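You operate a simulated robot arm through the tools that you are given. There is no shell and no other tool. Be economical: measure what you need, move in short steps, check, and stop when the job is done.

Carry out the task below with a simulated robot arm. There is one attempt and no reset: what you move stays moved.

Task
Strip slide 59: cover glass in the GLASS tray, sample in the SAMPLES tray, then wipe it clean.
Fine: tweezers from the blue pot and the blue cloth, both put back. Set down upright: tweezers.

The check looks at the end state, three seconds after you hand in, the way a careful person would. Anything else that was tipped, shoved, dropped, spilled or broken makes it a failure. Lids that push on must go on centred and level and be pressed home; caps that screw on are set level and turned clockwise until they are tight. Flat cloth is picked up by pressing the open fingertips on it (5 to 10 N) and closing them slowly along it; thin cloth reads only 2 to 8 mm in the jaws.

Robot
A 7-joint arm with a three-finger gripper on a trunk, on a base that drives. Base frame: it is fixed to the floor where the robot stands at the start and does not move with it; the origin is under the middle of the robot, x ahead of it, y to its left, z up; the surface under the hand at the start is at about z = 900. Readings come in mm, rad, newtons and seconds.
Its first joint turns from -2.897 to 2.897 rad. Places, roughly: cloth (5x4x3 cm) [700, 600, 900]; tweezers (2x2x10 cm) [500, 0, 1000]. Payload 2.69 kg.
Tool frame: the origin (TCP) lies between the finger pads and is the grasp point; the fingertips stand 29 mm ahead of it; z points along the fingers, y is the line along which they close. Largest opening 120 mm; the body of the gripper starts 78 mm behind the TCP.
Orientation is that of the tool frame in the base frame, as [roll, pitch, yaw] about the fixed x, y, z axes, in that order (R = Rz(yaw) Ry(pitch) Rx(roll)). With the fingers straight down and closing along the base's y, the tool's x points along the base's -x, its y along +y and its z along -z.

Tools
- The arm moves only by the tool jog_arm. Its argument "deltas" is a list of rows, each a list of 3 entries, a list of its own where there are three numbers: the finger opening in mm, from 0 to 120, then the shift along the tool's x, y, z in mm, then the turn, a rotation vector about the tool's x, y, z in rad. In form: [[grip, [tx, ty, tz], [wx, wy, wz]], ...]. A call has 1 to 8 rows; each row shifts and turns the commanded pose from where the row before left it, along the tool's axes as they then stand. Rows are played at 5 a second. More than 50 mm and 0.15 rad between two rows, or a gripper value outside its range, and nothing of the call is played. A pose out of reach is approached as far as the arm can. The call stops where the force on the tool passes 40 N (or 10 N more than at its start, if that is more) or the arm is blocked; 0.2 s more then pass. The fingers move at their own pace and stop on an object; they squeeze with about 44 N. The grip force told is the motor's: it shows also when the fingers shut on nothing. Time passes only in rows, and 0.2 s behind the last, so rows that do not move let the fingers close. The reply holds the time, the measured pose of the TCP, the force on the tool along the base axes, the opening and the grip force, in the units named above and with some noise, with the torque about the TCP (base axes, N m) and any sound that the robot's microphone picked up.
- Cameras (640 x 400 px; columns grow to the right, rows downward): "scene" is now at [322.9, 188.6, 1364.4]; the picture's right is [-0.01, -1.00, 0.00], its down [-0.55, 0.01, -0.83] and it looks along [0.83, -0.01, -0.55] (base axes); focal length 251 px, centre (320, 200). "wrist" rides on the gripper at [63, 0, -104] in the tool frame; the picture's right is [0.00, 1.00, 0.00], its down [-0.83, 0.00, -0.56] and it looks along [-0.56, 0.00, 0.83] (tool axes); focal length 275 px, centre (320, 200). There is no depth. A picture from a camera that has moved, and an enlarged one, comes with that camera's place and axes in the base frame and with its lens.
- get_image(camera): a new picture of that camera. The clock stands still meanwhile.
- move_column(by): slides the trunk up (or, below 0, down) by that many mm; the arm and the scene camera ride with it, the base frame stays. It gives what a move gives, with no picture.
- drive_base(legs): drives the robot by 1 to 6 legs, each [ahead, left, turn to the left] in mm, mm and rad, along the robot's own axes; the way and the turn of a leg run together, so that a leg with both is an arc; at most 1500 mm and 3.142 rad a leg. The arm and the cameras ride along, it lands a little off, and it stops where it bumps. It gives what a move gives.
- turn_head(pan, tilt): turns the head with the scene camera to pan (to the left, within 2.496 rad either way) and tilt (down, from -0.506 to 1.204), counted from straight ahead of the robot. It gives what a move gives.
- zoom(camera, box): a new picture of the part [left, top, right, bottom] of that camera's present view, enlarged. The clock stands still meanwhile.
- sign_off(): hands the job in; it is judged then, once.

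Go step by step. Nothing tells you exact positions but the pictures and the camera data: compare them with the known pose of the tool, close in by small moves and look again before you grip or let go. The budget is 120 turns and 90 pictures, counting those below and the enlarged ones. Unless the task says otherwise, let go and move clear before handing in, and close with one line.

The tools are called after "Emit:" as name(argument=value, ...) on one line, values as JSON. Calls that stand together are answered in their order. jog_arm: Moves the arm, as the interface text tells. Its arguments: {"type":"object","properties":{"deltas":{"type":"array","items":{"type":"array"}}},"required":["deltas"]} The other tools are called the same way: move_column (by) slides the trunk up or down; drive_base (legs) drives the base; turn_head (pan, tilt) turns the head that bears the scene camera; get_image (camera) takes a picture; zoom (camera, box) takes an enlarged picture of a part of a camera's view; sign_off () hands the job in.

At the start:

```text
clock: 0.0
ee_pos: [570.5, 56.8, 1204.4]
tool_rot: [-3.141, 0.0, 3.141]
contact_force: [0.5, -0.1, 0.4]
moment: [-0.02, -0.02, 0.0]
gripper_width: 120.0
grip_force: 0.1
trunk travel left (down, up): [-350.0, 236.0]
robot x, y, heading: [1.9, -0.4, -0.0]
head pan, tilt: [-0.009, 0.585]
```

scene: 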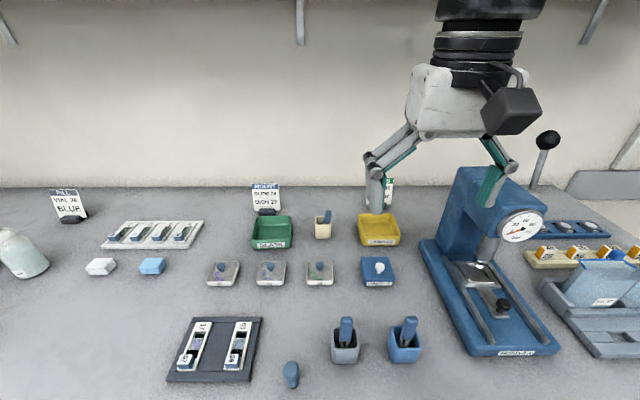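
wrist: 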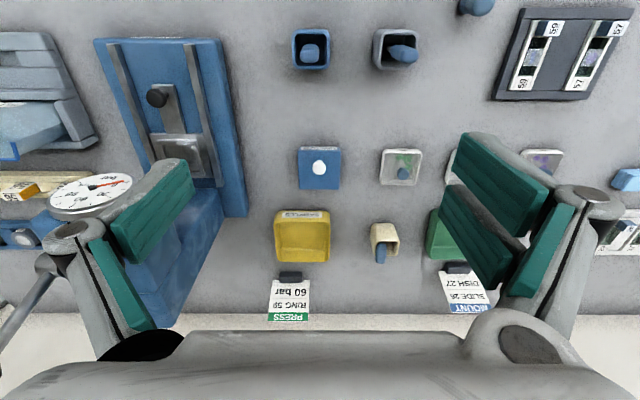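

I see a bench with a dark slide holder (two slides), a grey and a blue pot with tweezers, green and yellow trays, cloths on the left. I'll zoom in to read labels.

Emit:
zoom(camera="scene", box=[150, 300, 310, 400])

Emit:
zoom(camera="scene", box=[200, 170, 440, 320])

Emit:
zoom(camera="scene", box=[300, 280, 460, 380])

Emit:
zoom(camera="scene", box=[0, 170, 240, 320])

```text
4.00 times, centred on (230, 350) of scene
camera zoom: at [322.9, 188.6, 1364.4], right [-0.01, -1.0, 0.0], down [-0.55, 0.01, -0.83], along [0.83, -0.01, -0.55], focal length 1003 px, centre (680, -400)
```

zoom: 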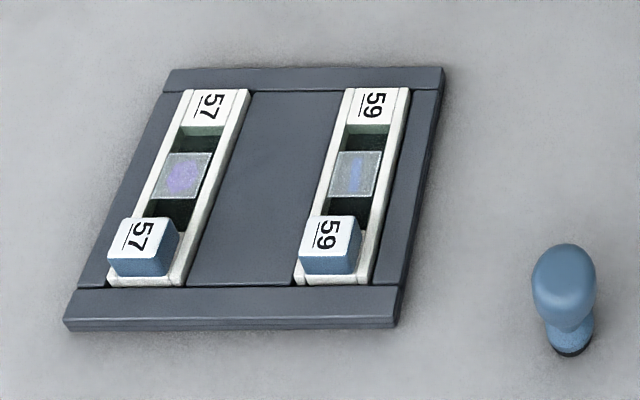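

```text
2.67 times, centred on (320, 245) of scene
camera zoom: at [322.9, 188.6, 1364.4], right [-0.01, -1.0, 0.0], down [-0.55, 0.01, -0.83], along [0.83, -0.01, -0.55], focal length 669 px, centre (320, 80)
```

zoom: 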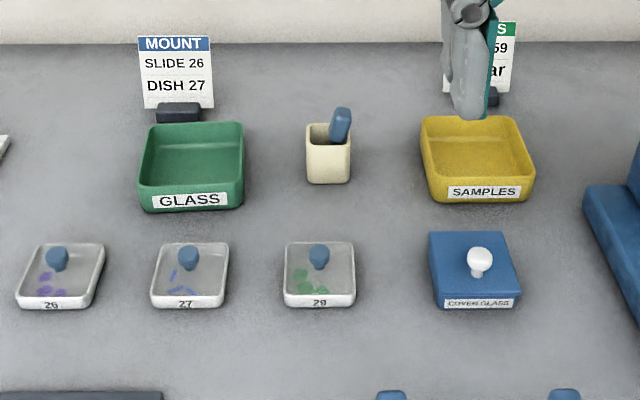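

```text
4.00 times, centred on (380, 330) of scene
camera zoom: at [322.9, 188.6, 1364.4], right [-0.01, -1.0, 0.0], down [-0.55, 0.01, -0.83], along [0.83, -0.01, -0.55], focal length 1003 px, centre (80, -320)
```

zoom: 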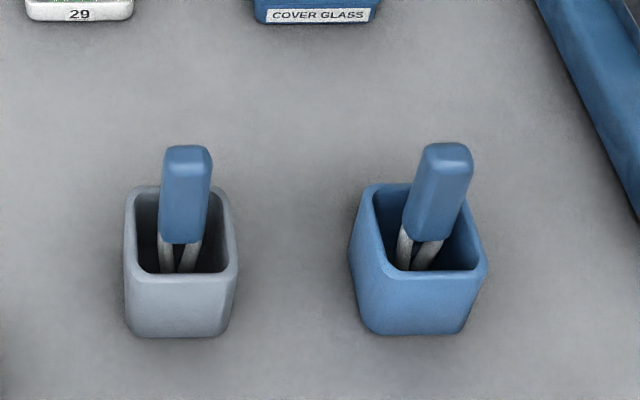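

```text
2.67 times, centred on (120, 245) of scene
camera zoom: at [322.9, 188.6, 1364.4], right [-0.01, -1.0, 0.0], down [-0.55, 0.01, -0.83], along [0.83, -0.01, -0.55], focal length 669 px, centre (853, 80)
```

zoom: 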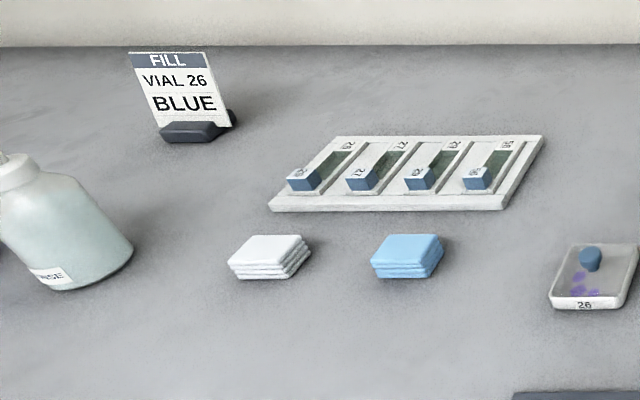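

Slide 59 sits in the dark holder at about (553,329), the blue pot with its tweezers at about (540,46), GLASS tray about (850,318), SAMPLES tray about (860,17), blue cloth about (735,581). I'll shift the base back and left a bit so that all are comfortably in reach.

Emit:
drive_base(legs=[[-40, 100, 0]])

Emit:
get_image(camera="wrist")

Emit:
get_image(camera="scene")

```text
clock: 1.2
ee_pos: [530.3, 157.1, 1204.2]
tool_rot: [3.141, 0.001, 3.141]
contact_force: [1.6, -0.2, 0.6]
moment: [-0.01, 0.01, 0.03]
gripper_width: 120.1
grip_force: 0.0
trunk travel left (down, up): [-350.0, 236.0]
robot x, y, heading: [-42.0, 99.2, 0.004]
head pan, tilt: [-0.009, 0.585]
```

```text
83 pictures are left
camera wrist: at [466.0, 157.3, 1307.1], right [0.0, 1.0, 0.0], down [0.83, 0.0, 0.56], along [0.56, 0.0, -0.83], focal length 275 px, centre (320, 200)
```

wrist: 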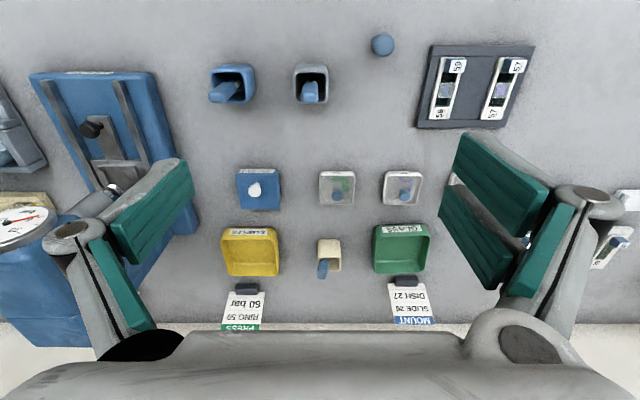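

```text
82 pictures are left
camera scene: at [282.7, 289.5, 1364.4], right [-0.01, -1.0, 0.0], down [-0.55, 0.01, -0.83], along [0.83, -0.01, -0.55], focal length 251 px, centre (320, 200)
```

scene: 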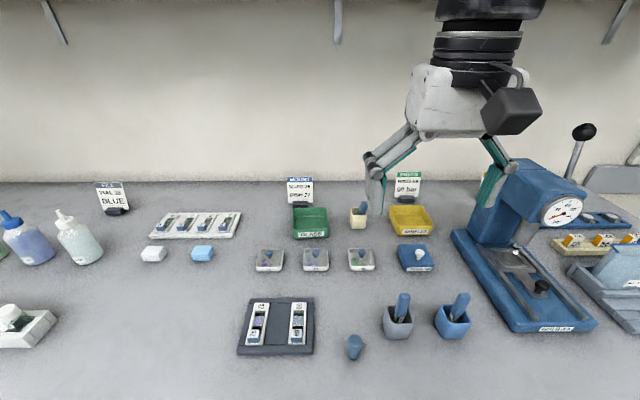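

Moving above the blue pot and looking from both cameras.

Emit:
jog_arm(deltas=[[120, [-4, -40, 20], [0, 0, 0]], [120, [-4, -40, 20], [0, 0, 0]], [70, [-3, -31, 20], [0, 0, 0]], [70, [0, 0, 0], [0, 0, 0]]])

Emit:
get_image(camera="wrist")

Emit:
zoom(camera="scene", box=[380, 240, 540, 340])

```text
clock: 2.2
ee_pos: [539.7, 46.9, 1142.9]
tool_rot: [-3.139, 0.0, -3.142]
contact_force: [0.0, 0.5, 0.2]
moment: [-0.02, 0.04, 0.01]
gripper_width: 70.0
grip_force: 0.1
trunk travel left (down, up): [-350.0, 236.0]
robot x, y, heading: [-39.1, 104.2, 0.001]
head pan, tilt: [-0.009, 0.585]
```

```text
81 pictures are left
camera wrist: at [476.0, 45.3, 1246.2], right [0.0, 1.0, 0.0], down [0.83, 0.0, 0.56], along [0.56, 0.0, -0.83], focal length 275 px, centre (320, 200)
```

wrist: 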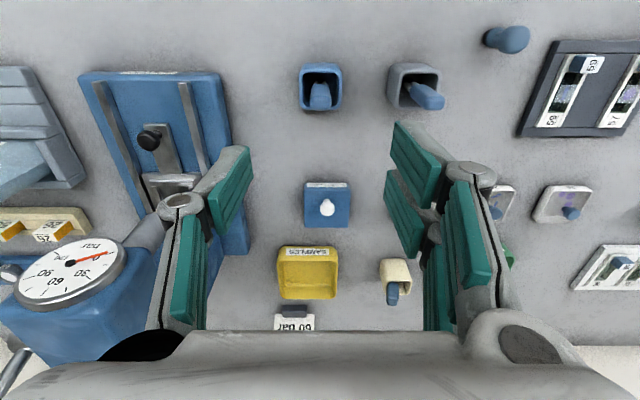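

```text
4.00 times, centred on (460, 290) of scene
camera zoom: at [282.7, 289.5, 1364.4], right [-0.01, -1.0, 0.0], down [-0.55, 0.01, -0.83], along [0.83, -0.01, -0.55], focal length 1003 px, centre (-240, -160)
```

zoom: 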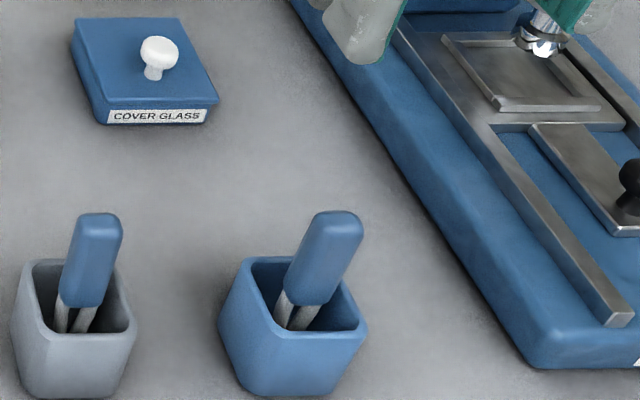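

Handle spans roughly z 953–1003 at (540,45). Descending part way, then checking.

Emit:
jog_arm(deltas=[[50, [0, -1, 40], [0, 0, 0]], [50, [0, 0, 40], [0, 0, 0]], [50, [0, 0, 35], [0, 0, 0]], [50, [0, 0, 0], [0, 0, 0]]])

Emit:
zoom(camera="wrist", box=[240, 0, 400, 100])

Emit:
zoom(camera="scene", box=[380, 240, 540, 340])

```text
clock: 3.2
ee_pos: [542.5, 45.1, 1029.6]
tool_rot: [3.141, 0.0, 3.141]
contact_force: [-0.4, 0.4, -0.3]
moment: [0.02, 0.0, -0.02]
gripper_width: 49.9
grip_force: 0.0
trunk travel left (down, up): [-350.0, 236.0]
robot x, y, heading: [-42.5, 102.1, -0.002]
head pan, tilt: [-0.009, 0.585]
```

```text
4.00 times, centred on (320, 50) of wrist
camera zoom: at [477.7, 44.4, 1133.1], right [0.0, 1.0, 0.0], down [0.83, 0.0, 0.56], along [0.56, 0.0, -0.83], focal length 1101 px, centre (320, 800)
```

zoom: 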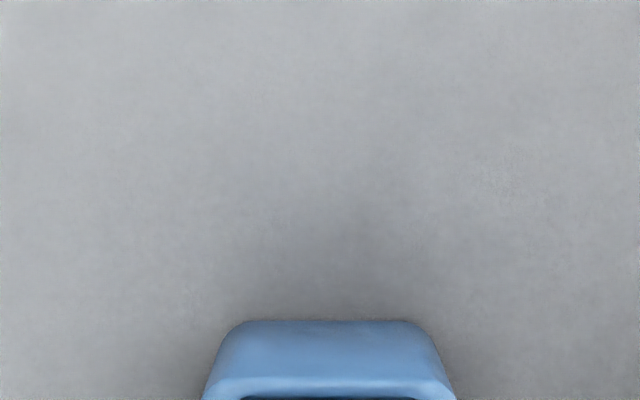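

```text
4.00 times, centred on (460, 290) of scene
camera zoom: at [282.7, 289.5, 1364.5], right [-0.01, -1.0, 0.0], down [-0.55, 0.01, -0.83], along [0.83, -0.01, -0.55], focal length 1003 px, centre (-240, -160)
```

zoom: 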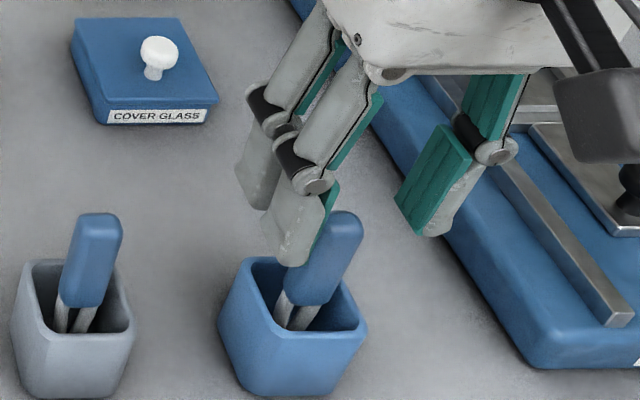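

Emit:
get_image(camera="wrist")

```text
77 pictures are left
camera wrist: at [477.7, 44.4, 1133.1], right [0.0, 1.0, 0.0], down [0.83, 0.0, 0.56], along [0.56, 0.0, -0.83], focal length 275 px, centre (320, 200)
```

wrist: 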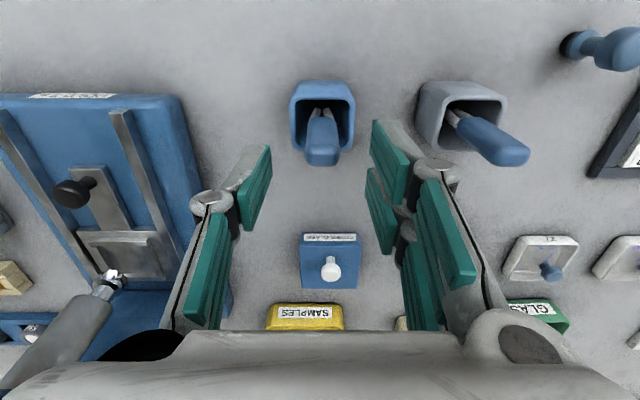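

Handle is centred between the pads; descending to grip height and closing gently.

Emit:
jog_arm(deltas=[[50, [2, 0, 24], [0, 0, 0]], [50, [0, 0, 23], [0, 0, 0]], [50, [0, 0, 0], [0, 0, 0]], [26, [0, 0, 0], [0, 0, 0]], [22, [0, 0, 0], [0, 0, 0]], [20, [0, 0, 0], [0, 0, 0]]])

Emit:
get_image(camera="wrist")

Emit:
zoom(camera="scene", box=[380, 240, 540, 340])

```text
clock: 4.6
ee_pos: [536.8, 44.8, 983.7]
tool_rot: [-3.141, 0.0, 3.141]
contact_force: [-0.1, 0.2, -0.4]
moment: [-0.01, 0.02, 0.01]
gripper_width: 20.1
grip_force: 0.1
trunk travel left (down, up): [-350.0, 236.0]
robot x, y, heading: [-41.2, 101.4, -0.0]
head pan, tilt: [-0.009, 0.585]
```

```text
76 pictures are left
camera wrist: at [473.9, 45.1, 1086.3], right [0.0, 1.0, 0.0], down [0.83, 0.0, 0.56], along [0.56, 0.0, -0.83], focal length 275 px, centre (320, 200)
```

wrist: 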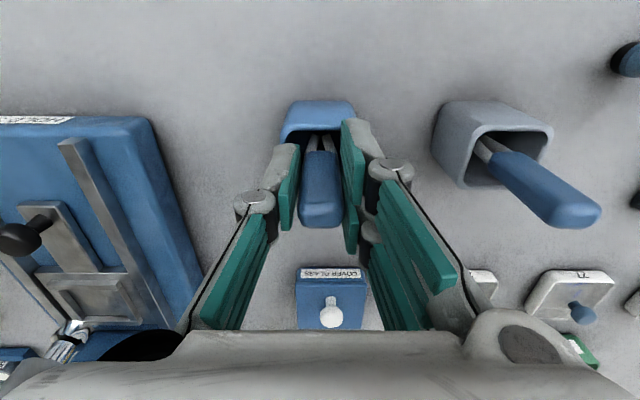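

```text
4.00 times, centred on (460, 290) of scene
camera zoom: at [282.8, 289.5, 1364.4], right [-0.01, -1.0, 0.0], down [-0.55, 0.01, -0.83], along [0.83, -0.01, -0.55], focal length 1003 px, centre (-240, -160)
```

zoom: 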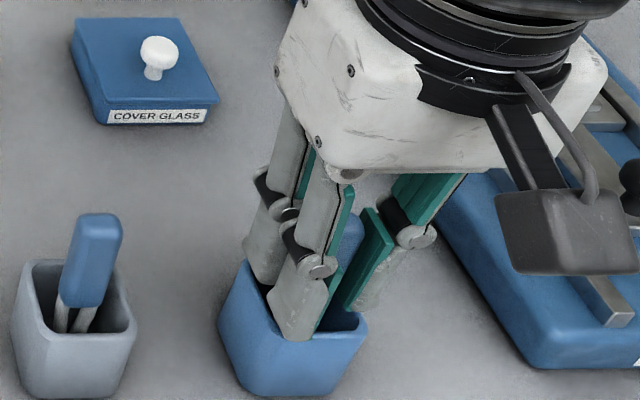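

Emit:
jog_arm(deltas=[[18, [0, 0, 0], [0, 0, 0]], [17, [0, 0, 0], [0, 0, 0]], [16, [0, 0, 0], [0, 0, 0]], [15, [0, 0, 0], [0, 0, 0]]])

Emit:
zoom(camera="wrist", box=[240, 80, 400, 280])

```text
clock: 5.6
ee_pos: [537.3, 44.9, 982.9]
tool_rot: [-3.141, -0.001, -3.141]
contact_force: [0.1, -0.4, -0.4]
moment: [0.06, 0.03, -0.03]
gripper_width: 17.4
grip_force: 43.1
trunk travel left (down, up): [-350.0, 236.0]
robot x, y, heading: [-37.8, 102.1, 0.003]
head pan, tilt: [-0.009, 0.585]
```

```text
2.00 times, centred on (320, 180) of wrist
camera zoom: at [473.9, 45.1, 1086.3], right [0.0, 1.0, 0.0], down [0.83, 0.0, 0.56], along [0.56, 0.0, -0.83], focal length 551 px, centre (320, 240)
```

zoom: 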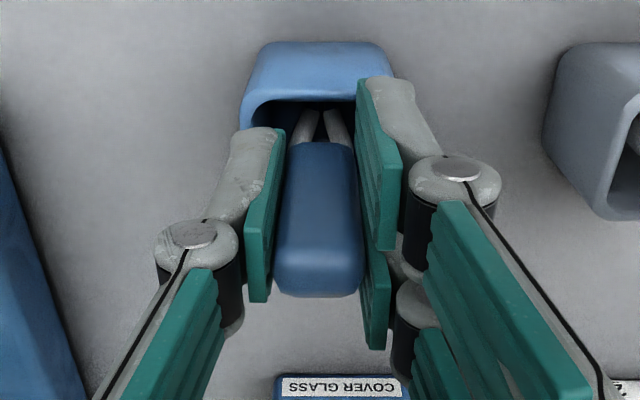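

Tweezers are gripped firmly (17.4 mm). Lifting straight out.

Emit:
jog_arm(deltas=[[15, [0, 0, -15], [0, 0, 0]], [15, [0, 0, -35], [0, 0, 0]], [15, [0, 0, -40], [0, 0, 0]], [15, [0, 0, -40], [0, 0, 0]], [15, [0, 0, 0], [0, 0, 0]]])

Emit:
get_image(camera="wrist")

Emit:
get_image(camera="scene")

```text
clock: 6.8
ee_pos: [535.1, 44.3, 1112.8]
tool_rot: [-3.14, -0.001, -3.141]
contact_force: [0.2, -0.7, -0.4]
moment: [-0.01, 0.03, -0.02]
gripper_width: 17.6
grip_force: 42.7
trunk travel left (down, up): [-350.0, 236.0]
robot x, y, heading: [-38.4, 99.0, -0.004]
head pan, tilt: [-0.009, 0.585]
```

```text
73 pictures are left
camera wrist: at [473.1, 43.8, 1215.9], right [0.0, 1.0, 0.0], down [0.83, 0.0, 0.56], along [0.56, 0.0, -0.83], focal length 275 px, centre (320, 200)
```

wrist: 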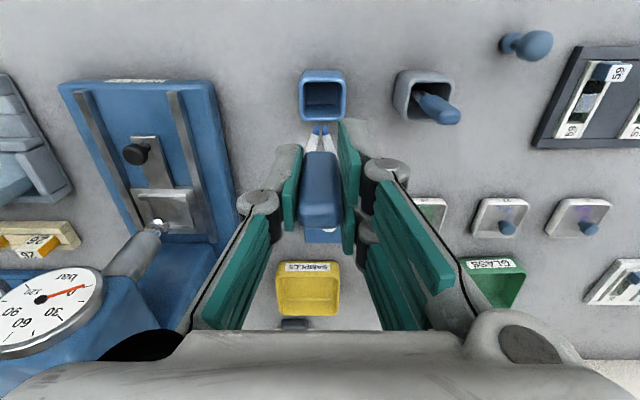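

```text
72 pictures are left
camera scene: at [282.8, 289.5, 1364.4], right [-0.01, -1.0, 0.0], down [-0.55, 0.01, -0.83], along [0.83, -0.01, -0.55], focal length 251 px, centre (320, 200)
```

scene: 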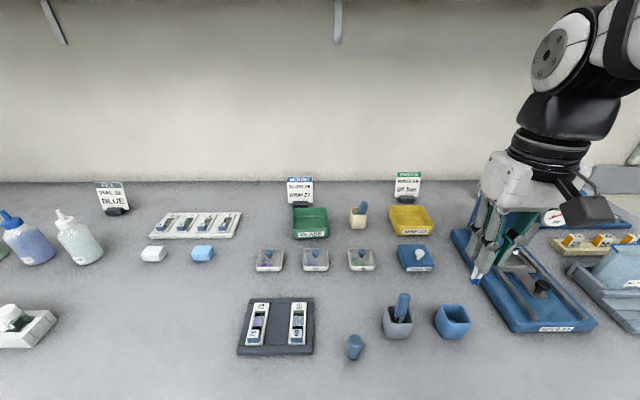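

Emit:
zoom(camera="wrist", box=[280, 90, 360, 140])

Emit:
zoom(camera="scene", box=[440, 220, 540, 300])

Emit:
zoom(camera="scene", box=[230, 290, 330, 360])

```text
8.00 times, centred on (320, 115) of wrist
camera zoom: at [473.1, 43.8, 1215.9], right [0.0, 1.0, 0.0], down [0.83, 0.0, 0.56], along [0.56, 0.0, -0.83], focal length 2202 px, centre (320, 880)
```

zoom: 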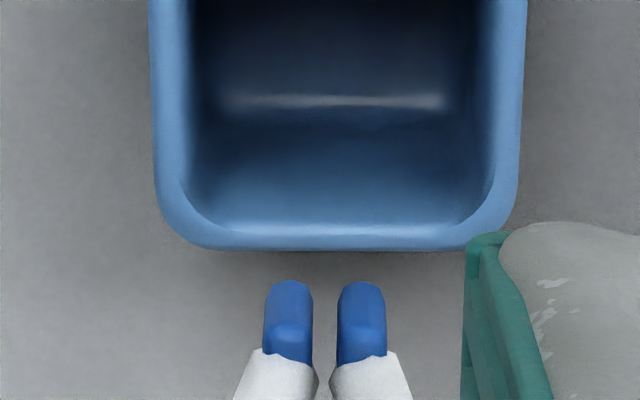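

```text
5.00 times, centred on (490, 260) of scene
camera zoom: at [282.8, 289.5, 1364.4], right [-0.01, -1.0, 0.0], down [-0.55, 0.01, -0.83], along [0.83, -0.01, -0.55], focal length 1254 px, centre (-530, -100)
```

zoom: 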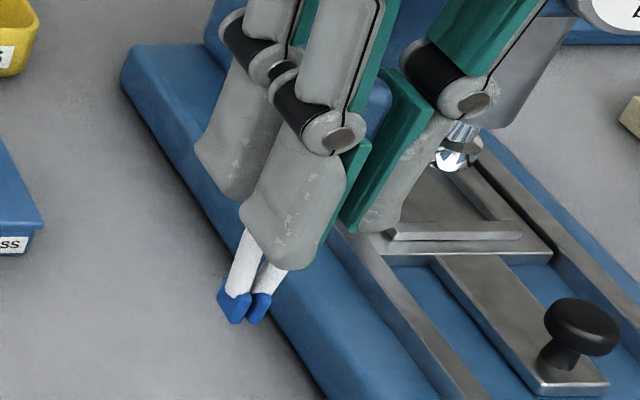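

```text
5.71 times, centred on (280, 325) of scene
camera zoom: at [282.8, 289.5, 1364.4], right [-0.01, -1.0, 0.0], down [-0.55, 0.01, -0.83], along [0.83, -0.01, -0.55], focal length 1433 px, centre (549, -514)
```

zoom: 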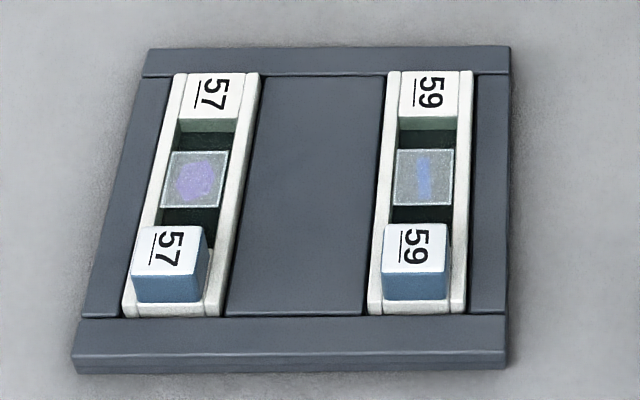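

The tips are about 76 mm below the TCP. Carrying the tweezers over slide 59's cover glass at about (553,328).

Emit:
jog_arm(deltas=[[15, [-3, 47, 0], [0, 0, 0]], [15, [-3, 47, 0], [0, 0, 0]], [15, [-3, 47, 0], [0, 0, 0]], [15, [-3, 47, 0], [0, 0, 0]], [15, [-3, 47, 0], [0, 0, 0]], [15, [-3, 48, 0], [0, 0, 0]], [15, [0, 0, 50], [0, 0, 0]], [15, [0, 0, 30], [0, 0, 0]]])

Emit:
get_image(camera="wrist")

Emit:
zoom(camera="scene", box=[240, 270, 352, 340])

```text
clock: 8.6
ee_pos: [556.0, 329.0, 1032.2]
tool_rot: [-3.14, 0.0, -3.141]
contact_force: [0.3, -0.3, -0.8]
moment: [0.02, 0.0, 0.01]
gripper_width: 17.5
grip_force: 42.8
trunk travel left (down, up): [-350.0, 236.0]
robot x, y, heading: [-38.8, 102.2, -0.0]
head pan, tilt: [-0.009, 0.585]
```

```text
68 pictures are left
camera wrist: at [492.6, 328.6, 1135.6], right [0.0, 1.0, 0.0], down [0.83, 0.0, 0.56], along [0.56, 0.0, -0.83], focal length 275 px, centre (320, 200)
```

wrist: 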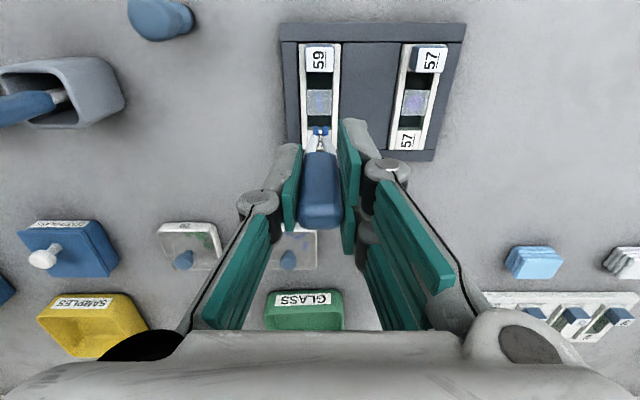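

```text
5.71 times, centred on (296, 305) of scene
camera zoom: at [282.5, 289.5, 1364.5], right [-0.01, -1.0, 0.0], down [-0.55, 0.01, -0.83], along [0.83, -0.01, -0.55], focal length 1433 px, centre (457, -400)
```

zoom: 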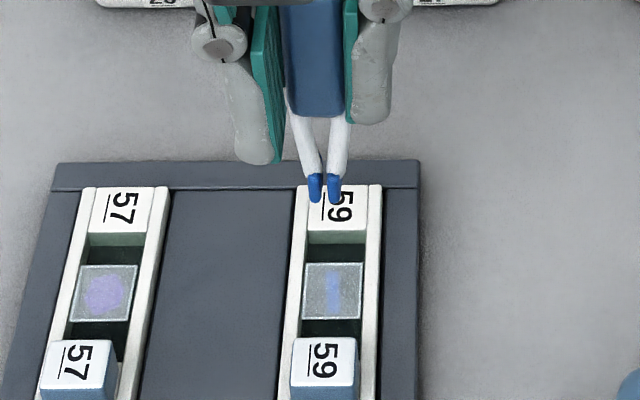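

Aligned within a few mm. Descending closer.

Emit:
jog_arm(deltas=[[15, [3, -0.5, 18], [0, 0, 0]], [15, [0, 0, 16], [0, 0, 0]], [15, [0, 0, 0], [0, 0, 0]]])

Emit:
zoom(camera="wrist", box=[270, 60, 382, 160])

Emit:
zoom(camera="scene", box=[260, 290, 340, 340])

```text
clock: 9.4
ee_pos: [553.3, 328.6, 997.6]
tool_rot: [-3.14, -0.001, -3.14]
contact_force: [0.2, 1.0, -0.2]
moment: [-0.01, 0.01, 0.03]
gripper_width: 17.5
grip_force: 43.1
trunk travel left (down, up): [-350.0, 236.0]
robot x, y, heading: [-39.0, 100.7, -0.001]
head pan, tilt: [-0.009, 0.585]
```

```text
4.00 times, centred on (326, 110) of wrist
camera zoom: at [490.6, 328.4, 1100.2], right [0.0, 1.0, 0.0], down [0.83, 0.0, 0.56], along [0.56, 0.0, -0.83], focal length 1101 px, centre (296, 560)
```

zoom: 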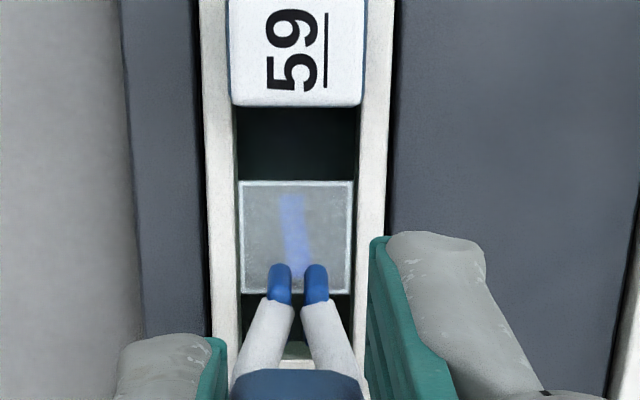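

```text
8.00 times, centred on (300, 315) of scene
camera zoom: at [282.7, 289.5, 1364.4], right [-0.01, -1.0, 0.0], down [-0.55, 0.01, -0.83], along [0.83, -0.01, -0.55], focal length 2006 px, centre (480, -720)
```

zoom: 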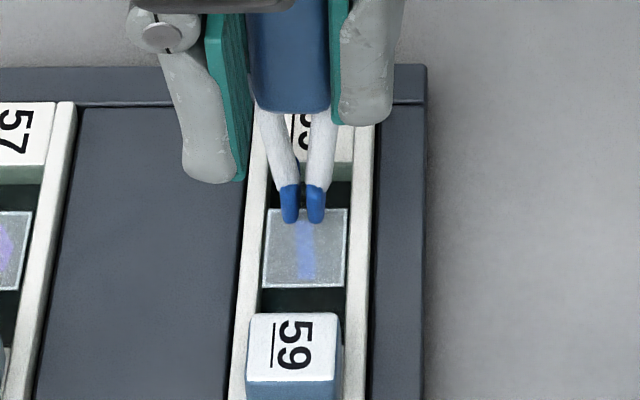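

Tips sit just above the glass. Lowering in small steps, watching the force.

Emit:
jog_arm(deltas=[[15, [1.5, -0.3, 2], [0, 0, 0]], [15, [0, 0, 2], [0, 0, 0]], [15, [0, 0, 0], [0, 0, 0]]])

Emit:
zoom(camera="wrist", box=[270, 70, 382, 140])

```text
clock: 10.2
ee_pos: [552.0, 328.2, 994.0]
tool_rot: [3.14, -0.001, 3.141]
contact_force: [-0.4, 0.8, -0.3]
moment: [0.03, -0.04, -0.02]
gripper_width: 17.4
grip_force: 43.0
trunk travel left (down, up): [-350.0, 236.0]
robot x, y, heading: [-38.7, 103.2, -0.003]
head pan, tilt: [-0.009, 0.585]
```

```text
5.71 times, centred on (326, 105) of wrist
camera zoom: at [489.3, 327.7, 1096.8], right [0.0, 1.0, 0.0], down [0.83, 0.0, 0.56], along [0.56, 0.0, -0.83], focal length 1573 px, centre (286, 743)
```

zoom: 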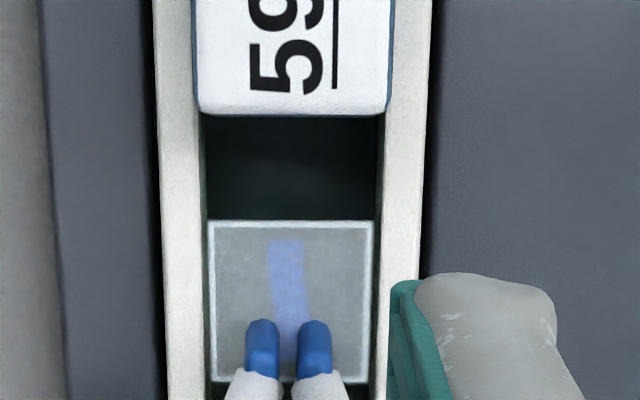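

Emit:
jog_arm(deltas=[[15, [0, 0, 2], [0, 0, 0]], [15, [0, 0, 2], [0, 0, 0]], [15, [0, 0, 0], [0, 0, 0]]])

Emit:
zoom(camera="wrist", box=[270, 70, 382, 140])

```text
clock: 11.0
ee_pos: [552.0, 328.0, 991.8]
tool_rot: [3.141, 0.001, -3.141]
contact_force: [0.9, 0.1, 12.8]
moment: [0.0, -0.08, 0.03]
gripper_width: 17.4
grip_force: 42.6
trunk travel left (down, up): [-350.0, 236.0]
robot x, y, heading: [-39.1, 102.4, -0.001]
head pan, tilt: [-0.009, 0.585]
```

```text
5.71 times, centred on (326, 105) of wrist
camera zoom: at [488.7, 327.6, 1094.1], right [0.0, 1.0, 0.0], down [0.83, 0.0, 0.56], along [0.56, 0.0, -0.83], focal length 1573 px, centre (286, 743)
```

zoom: 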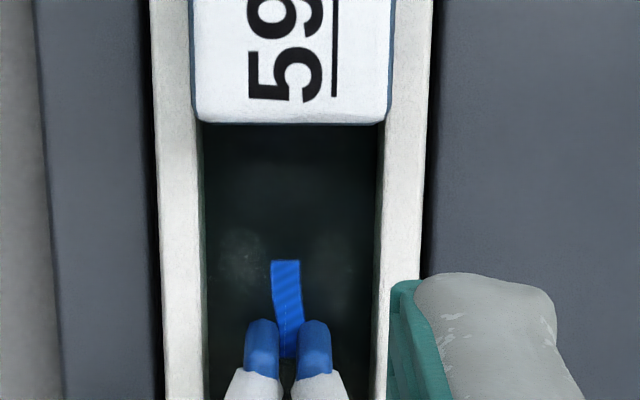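

Contact at 12.8 N and the glass has left the slide, presumably into the tips. Backing off a little and looking.

Emit:
jog_arm(deltas=[[15, [0, 0, -10], [0, 0, 0]], [15, [0, 0, -20], [0, 0, 0]], [15, [0, 0, 0], [0, 0, 0]]])

Emit:
zoom(camera="wrist", box=[260, 60, 388, 140])

Emit:
zoom(camera="scene", box=[260, 280, 340, 340])

```text
clock: 11.8
ee_pos: [551.3, 327.3, 1021.2]
tool_rot: [3.141, 0.0, -3.141]
contact_force: [0.0, -0.4, -0.7]
moment: [-0.01, 0.0, 0.0]
gripper_width: 17.3
grip_force: 42.9
trunk travel left (down, up): [-350.0, 236.0]
robot x, y, heading: [-38.6, 97.9, -0.002]
head pan, tilt: [-0.009, 0.585]
```

```text
5.00 times, centred on (324, 100) of wrist
camera zoom: at [488.2, 326.7, 1124.3], right [0.0, 1.0, 0.0], down [0.83, 0.0, 0.56], along [0.56, 0.0, -0.83], focal length 1376 px, centre (300, 700)
```

zoom: 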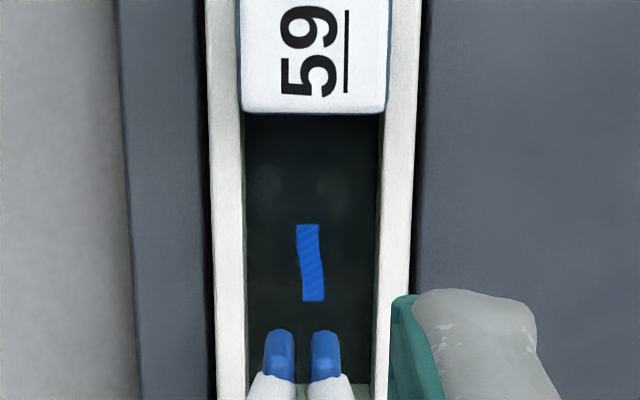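

```text
6.67 times, centred on (300, 310) of scene
camera zoom: at [282.8, 289.5, 1364.4], right [-0.01, -1.0, 0.0], down [-0.55, 0.01, -0.83], along [0.83, -0.01, -0.55], focal length 1672 px, centre (453, -533)
```

zoom: 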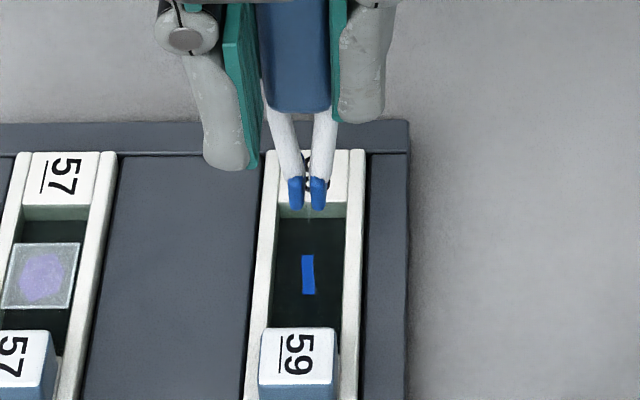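

Emit:
zoom(camera="wrist", box=[304, 116, 336, 136])

Emit:
zoom(camera="scene", box=[282, 300, 314, 320])

```text
16.00 times, centred on (320, 126) of wrist
camera zoom: at [488.2, 326.7, 1124.3], right [0.0, 1.0, 0.0], down [0.83, 0.0, 0.56], along [0.56, 0.0, -0.83], focal length 4404 px, centre (320, 1384)
```

zoom: 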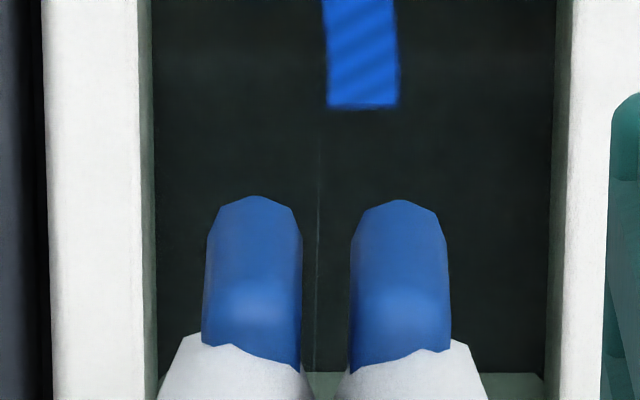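

```text
16.00 times, centred on (298, 310) of scene
camera zoom: at [282.8, 289.5, 1364.4], right [-0.01, -1.0, 0.0], down [-0.55, 0.01, -0.83], along [0.83, -0.01, -0.55], focal length 4012 px, centre (672, -1560)
```

zoom: 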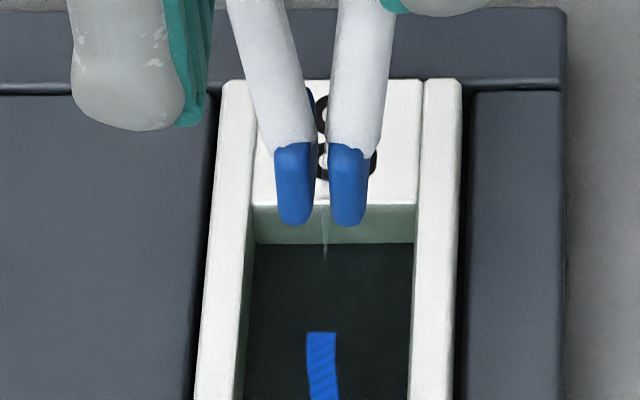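

The glass is held edge-on between the tips. Lifting and carrying it over the GLASS tray near (847,312).

Emit:
jog_arm(deltas=[[15, [0, 0, -45], [0, 0, 0]], [15, [-48, -2.5, 0], [0, 0, 0]], [15, [-48, -2.5, 0], [0, 0, 0]], [15, [-48, -2.5, 0], [0, 0, 0]], [15, [-48, -2.5, 0], [0, 0, 0]], [15, [-48, -2.5, 0], [0, 0, 0]], [15, [-48, -2.5, 0], [0, 0, 0]], [15, [0, 0, 0], [0, 0, 0]]])

Emit:
get_image(camera="wrist")

Emit:
zoom(camera="scene", box=[256, 180, 368, 250])

```text
clock: 13.6
ee_pos: [837.1, 311.7, 1066.4]
tool_rot: [3.141, 0.0, -3.14]
contact_force: [-0.6, 1.1, -0.8]
moment: [0.01, -0.06, -0.01]
gripper_width: 17.2
grip_force: 42.6
trunk travel left (down, up): [-350.0, 236.0]
robot x, y, heading: [-41.2, 101.3, -0.001]
head pan, tilt: [-0.009, 0.585]
```

```text
58 pictures are left
camera wrist: at [774.8, 311.8, 1168.8], right [0.0, 1.0, 0.0], down [0.83, 0.0, 0.56], along [0.56, 0.0, -0.83], focal length 275 px, centre (320, 200)
```

wrist: 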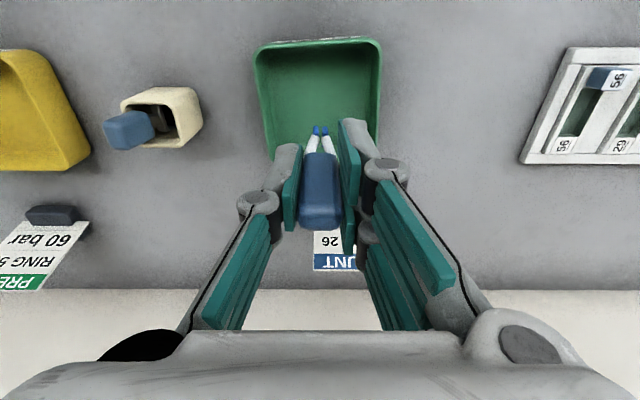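

```text
5.71 times, centred on (312, 215) of scene
camera zoom: at [282.7, 289.5, 1364.4], right [-0.01, -1.0, 0.0], down [-0.55, 0.01, -0.83], along [0.83, -0.01, -0.55], focal length 1433 px, centre (366, 114)
```

zoom: 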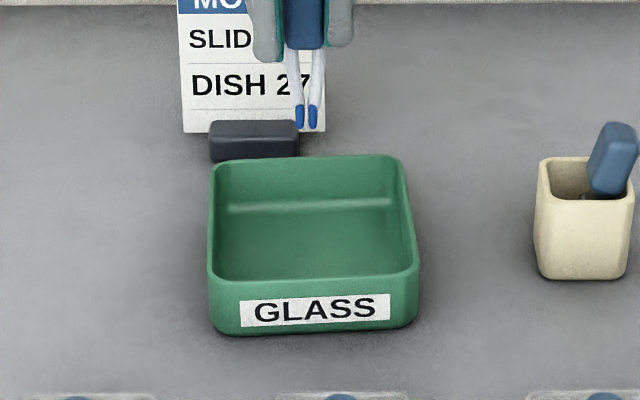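

Centred over the tray. Descending until the glass touches the floor.

Emit:
jog_arm(deltas=[[15, [-3, 0, 35], [0, 0, 0]], [15, [0, 0, 25], [0, 0, 0]], [15, [0, 0, 6], [0, 0, 0]], [15, [0, 0, 0], [0, 0, 0]]])

Emit:
zoom(camera="wrist", box=[256, 70, 384, 150])

Emit:
zoom(camera="scene", box=[278, 200, 342, 240])

```text
clock: 14.6
ee_pos: [843.7, 312.6, 1000.1]
tool_rot: [3.141, 0.0, -3.141]
contact_force: [0.9, 0.1, -0.9]
moment: [-0.01, -0.03, 0.02]
gripper_width: 17.3
grip_force: 42.8
trunk travel left (down, up): [-350.0, 236.0]
robot x, y, heading: [-38.6, 100.2, -0.002]
head pan, tilt: [-0.009, 0.585]
```

```text
5.00 times, centred on (320, 110) of wrist
camera zoom: at [779.0, 312.0, 1103.1], right [0.0, 1.0, 0.0], down [0.83, 0.0, 0.56], along [0.56, 0.0, -0.83], focal length 1376 px, centre (320, 650)
```

zoom: 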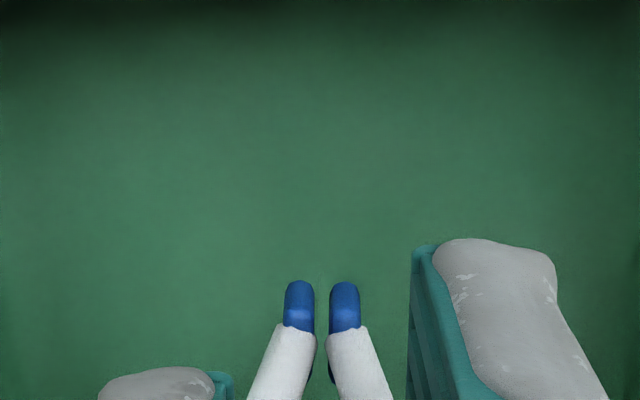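

```text
10.00 times, centred on (310, 220) of scene
camera zoom: at [282.8, 289.5, 1364.4], right [-0.01, -1.0, 0.0], down [-0.55, 0.01, -0.83], along [0.83, -0.01, -0.55], focal length 2508 px, centre (420, 0)
```

zoom: 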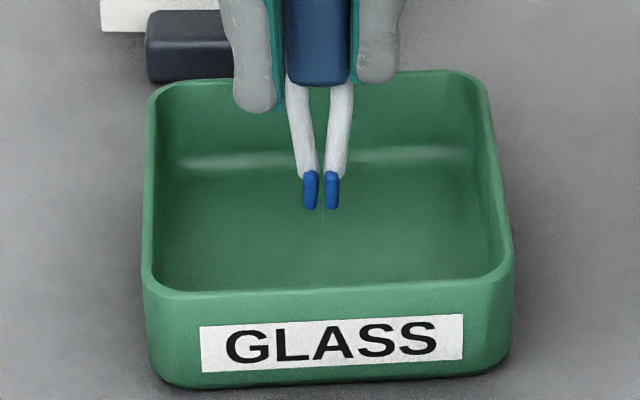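

Emit:
jog_arm(deltas=[[15, [0, 0, 4], [0, 0, 0]], [15, [0, 0, 3], [0, 0, 0]], [15, [0, 0, 2], [0, 0, 0]], [15, [0, 0, 0], [0, 0, 0]]])

```text
clock: 15.6
ee_pos: [841.3, 311.8, 991.1]
tool_rot: [-3.142, 0.001, -3.141]
contact_force: [-1.0, -0.9, -1.3]
moment: [-0.03, 0.01, 0.0]
gripper_width: 17.6
grip_force: 43.0
trunk travel left (down, up): [-350.0, 236.0]
robot x, y, heading: [-41.3, 101.6, -0.004]
head pan, tilt: [-0.009, 0.585]
```

Emit:
jog_arm(deltas=[[15, [0, 0, 2], [0, 0, 0]], [15, [0, 0, 1.5], [0, 0, 0]], [15, [0, 0, 0], [0, 0, 0]]])

Emit:
zoom(camera="scene", box=[278, 200, 342, 240])

```text
clock: 16.4
ee_pos: [844.0, 312.9, 986.7]
tool_rot: [3.14, 0.0, -3.141]
contact_force: [0.0, 0.5, -0.4]
moment: [0.01, 0.02, 0.02]
gripper_width: 17.5
grip_force: 42.9
trunk travel left (down, up): [-350.0, 236.0]
robot x, y, heading: [-39.1, 103.4, 0.003]
head pan, tilt: [-0.009, 0.585]
```

```text
10.00 times, centred on (310, 220) of scene
camera zoom: at [282.8, 289.5, 1364.4], right [-0.01, -1.0, 0.0], down [-0.55, 0.01, -0.83], along [0.83, -0.01, -0.55], focal length 2508 px, centre (420, 0)
```

zoom: 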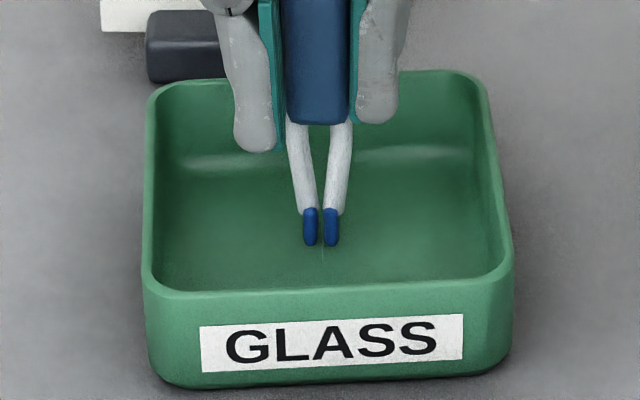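

Emit:
jog_arm(deltas=[[15, [0, 0, 1.5], [0, 0, 0]], [15, [0, 0, 1.5], [0, 0, 0]], [15, [0, 0, 0], [0, 0, 0]]])

Emit:
zoom(camera="scene", box=[294, 210, 326, 230])

```text
clock: 17.2
ee_pos: [842.3, 311.2, 982.9]
tool_rot: [-3.14, 0.0, -3.141]
contact_force: [0.0, 0.3, 0.4]
moment: [0.0, -0.01, 0.01]
gripper_width: 17.6
grip_force: 43.5
trunk travel left (down, up): [-350.0, 236.0]
robot x, y, heading: [-36.0, 99.9, -0.001]
head pan, tilt: [-0.009, 0.585]
```

```text
16.00 times, centred on (310, 220) of scene
camera zoom: at [282.8, 289.5, 1364.4], right [-0.01, -1.0, 0.0], down [-0.55, 0.01, -0.83], along [0.83, -0.01, -0.55], focal length 4012 px, centre (480, -120)
```

zoom: 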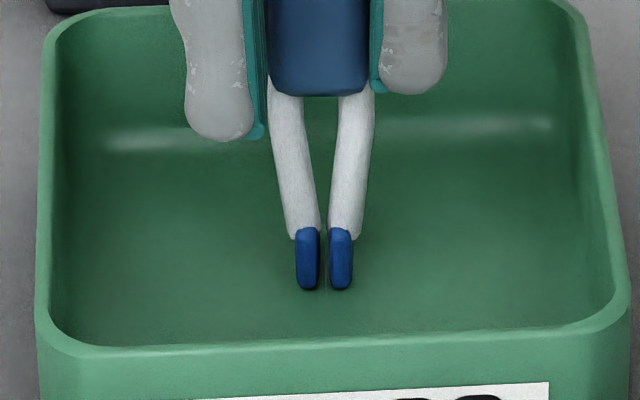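

Emit:
jog_arm(deltas=[[15, [0, 0, 1.5], [0, 0, 0]], [15, [0, 0, 1], [0, 0, 0]], [15, [0, 0, 0], [0, 0, 0]]])

Emit:
zoom(camera="scene", box=[294, 210, 326, 230])

```text
clock: 18.0
ee_pos: [842.5, 312.6, 981.1]
tool_rot: [3.141, 0.0, -3.141]
contact_force: [0.1, -0.1, 9.7]
moment: [-0.03, -0.08, 0.02]
gripper_width: 17.4
grip_force: 43.0
trunk travel left (down, up): [-350.0, 236.0]
robot x, y, heading: [-41.0, 103.9, -0.005]
head pan, tilt: [-0.009, 0.585]
```

```text
16.00 times, centred on (310, 220) of scene
camera zoom: at [282.4, 289.4, 1364.6], right [-0.01, -1.0, 0.0], down [-0.55, 0.01, -0.83], along [0.83, -0.01, -0.55], focal length 4012 px, centre (480, -120)
```

zoom: 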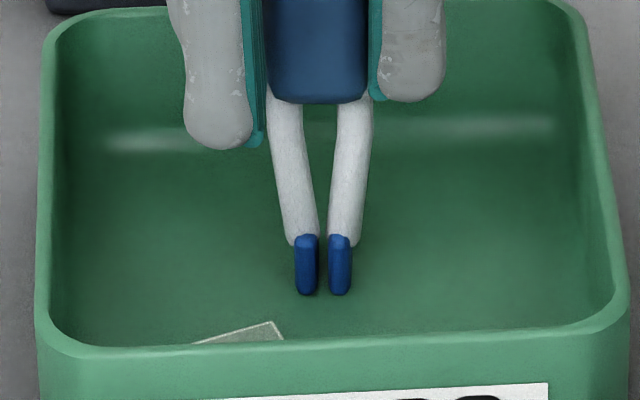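

The glass came free in the tray. Lifting and returning above slide 59 for the sample.

Emit:
jog_arm(deltas=[[15, [0, 0, -34], [0, 0, 0]], [15, [0, 0, -50], [0, 0, 0]], [15, [49, 3, 0], [0, 0, 0]], [15, [49, 3, 0], [0, 0, 0]], [15, [49, 3, 0], [0, 0, 0]], [15, [49, 2, 0], [0, 0, 0]], [15, [49, 2, 0], [0, 0, 0]], [15, [46, 2, 0], [0, 0, 0]]])

Emit:
jog_arm(deltas=[[15, [0, 0, 45], [0, 0, 0]], [15, [0, 0, 15], [0, 0, 0]], [15, [0, 0, 0], [0, 0, 0]], [15, [0, 0, 0], [0, 0, 0]]])

Emit:
zoom(camera="wrist", box=[270, 70, 382, 140])

Emit:
zoom(camera="scene", box=[278, 200, 342, 240])

```text
clock: 19.8
ee_pos: [551.3, 329.8, 1065.9]
tool_rot: [3.14, -0.003, 3.14]
contact_force: [0.0, 0.0, -0.4]
moment: [0.02, 0.04, -0.01]
gripper_width: 17.8
grip_force: 42.9
trunk travel left (down, up): [-350.0, 236.0]
robot x, y, heading: [-38.9, 100.3, 0.001]
head pan, tilt: [-0.009, 0.585]
```

```text
clock: 20.8
ee_pos: [550.5, 329.4, 1006.3]
tool_rot: [3.141, -0.001, 3.141]
contact_force: [0.1, 0.0, -0.7]
moment: [0.01, 0.0, 0.01]
gripper_width: 17.3
grip_force: 42.8
trunk travel left (down, up): [-350.0, 236.0]
robot x, y, heading: [-38.6, 101.3, -0.001]
head pan, tilt: [-0.009, 0.585]
```

```text
5.71 times, centred on (326, 105) of wrist
camera zoom: at [487.6, 328.6, 1109.3], right [0.0, 1.0, 0.0], down [0.83, 0.0, 0.56], along [0.56, 0.0, -0.83], focal length 1573 px, centre (286, 743)
```

zoom: 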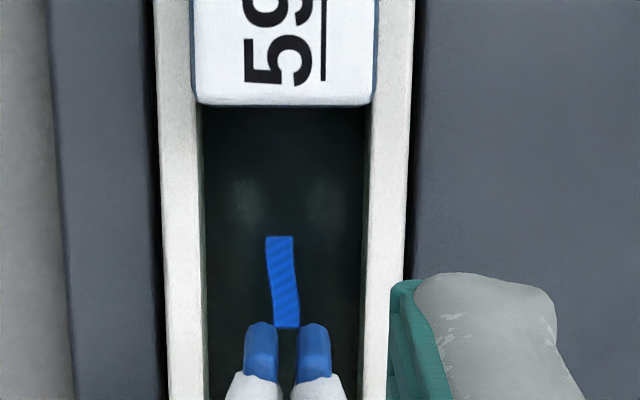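

```text
10.00 times, centred on (310, 220) of scene
camera zoom: at [282.7, 289.5, 1364.4], right [-0.01, -1.0, 0.0], down [-0.55, 0.01, -0.83], along [0.83, -0.01, -0.55], focal length 2508 px, centre (420, 0)
```

zoom: 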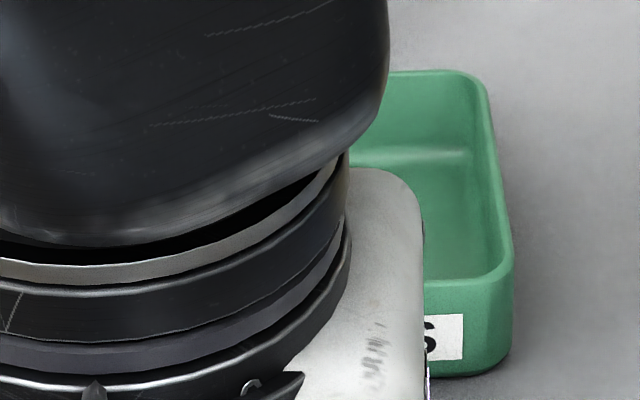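

Tips aligned with the sample; lowering to contact.

Emit:
jog_arm(deltas=[[15, [0, -0.4, 6], [0, 0, 0]], [15, [0, 0, 5], [0, 0, 0]], [15, [0, 0, 2], [0, 0, 0]], [15, [0, 0, 0], [0, 0, 0]]])

Emit:
jog_arm(deltas=[[15, [0, 0, 1.5], [0, 0, 0]], [15, [0, 0, 1], [0, 0, 0]], [15, [0, 0, 0], [0, 0, 0]]])

Emit:
zoom(camera="wrist", box=[270, 70, 382, 140])

```text
clock: 21.8
ee_pos: [550.5, 327.9, 991.2]
tool_rot: [3.141, 0.0, 3.141]
contact_force: [0.4, 0.3, -0.2]
moment: [0.01, -0.03, 0.01]
gripper_width: 17.4
grip_force: 42.9
trunk travel left (down, up): [-350.0, 236.0]
robot x, y, heading: [-40.1, 102.6, -0.002]
head pan, tilt: [-0.009, 0.585]
```

```text
clock: 22.6
ee_pos: [550.1, 327.7, 990.1]
tool_rot: [-3.141, 0.001, 3.141]
contact_force: [0.0, -1.0, 13.9]
moment: [-0.01, 0.0, -0.01]
gripper_width: 17.5
grip_force: 42.4
trunk travel left (down, up): [-350.0, 236.0]
robot x, y, heading: [-38.0, 104.1, -0.001]
head pan, tilt: [-0.009, 0.585]
```

```text
5.71 times, centred on (326, 105) of wrist
camera zoom: at [488.2, 327.5, 1093.7], right [0.0, 1.0, 0.0], down [0.83, 0.0, 0.56], along [0.56, 0.0, -0.83], focal length 1573 px, centre (286, 743)
```

zoom: 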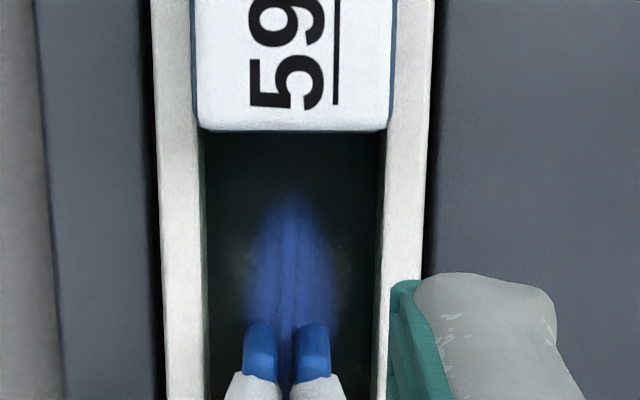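

The sample is in the tips, leaving a smear. Lifting and carrying to the SAMPLES tray near (858,18).

Emit:
jog_arm(deltas=[[15, [0, 0, -40], [0, 0, 0]], [15, [0, 0, -45], [0, 0, 0]], [15, [-33, -34, 0], [0, 0, 0]], [15, [-33, -34, 0], [0, 0, 0]], [15, [-33, -34, 0], [0, 0, 0]], [15, [-33, -34, 0], [0, 0, 0]], [15, [-33, -34, 0], [0, 0, 0]], [15, [-33, -34, 0], [0, 0, 0]]])

Emit:
jog_arm(deltas=[[15, [-33, -34, 0], [0, 0, 0]], [15, [-33, -34, 0], [0, 0, 0]], [15, [-36, -38, 0], [0, 0, 0]], [15, [0, 0, 0], [0, 0, 0]]])

Emit:
get_image(camera="wrist")

Emit:
zoom(camera="scene", box=[300, 170, 460, 270])

```text
clock: 24.4
ee_pos: [749.9, 125.1, 1075.6]
tool_rot: [-3.141, -0.001, -3.14]
contact_force: [-0.5, 0.7, -0.1]
moment: [-0.03, -0.04, 0.0]
gripper_width: 17.8
grip_force: 43.3
trunk travel left (down, up): [-350.0, 236.0]
robot x, y, heading: [-43.2, 101.1, -0.003]
head pan, tilt: [-0.009, 0.585]
```

```text
refused: row 3 steps farther than a row can; nothing moved
```

```text
48 pictures are left
camera wrist: at [687.7, 124.7, 1179.4], right [-0.01, 1.0, 0.0], down [0.83, 0.01, 0.56], along [0.56, 0.0, -0.83], focal length 275 px, centre (320, 200)
```

wrist: 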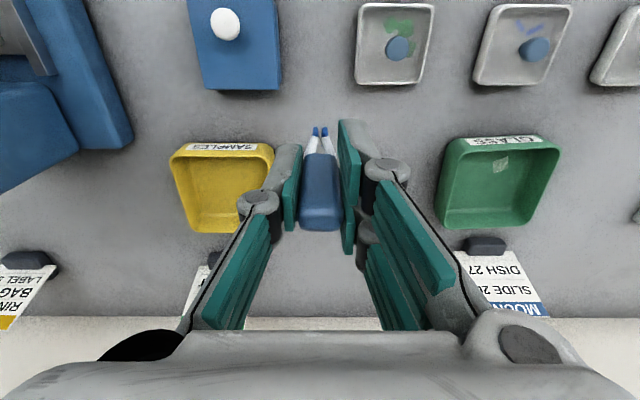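

```text
4.00 times, centred on (380, 220) of scene
camera zoom: at [282.4, 289.9, 1364.5], right [-0.01, -1.0, 0.0], down [-0.55, 0.01, -0.83], along [0.83, -0.01, -0.55], focal length 1003 px, centre (80, 120)
```

zoom: 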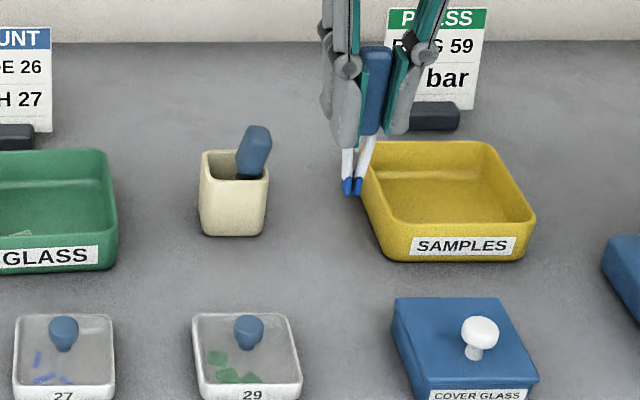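

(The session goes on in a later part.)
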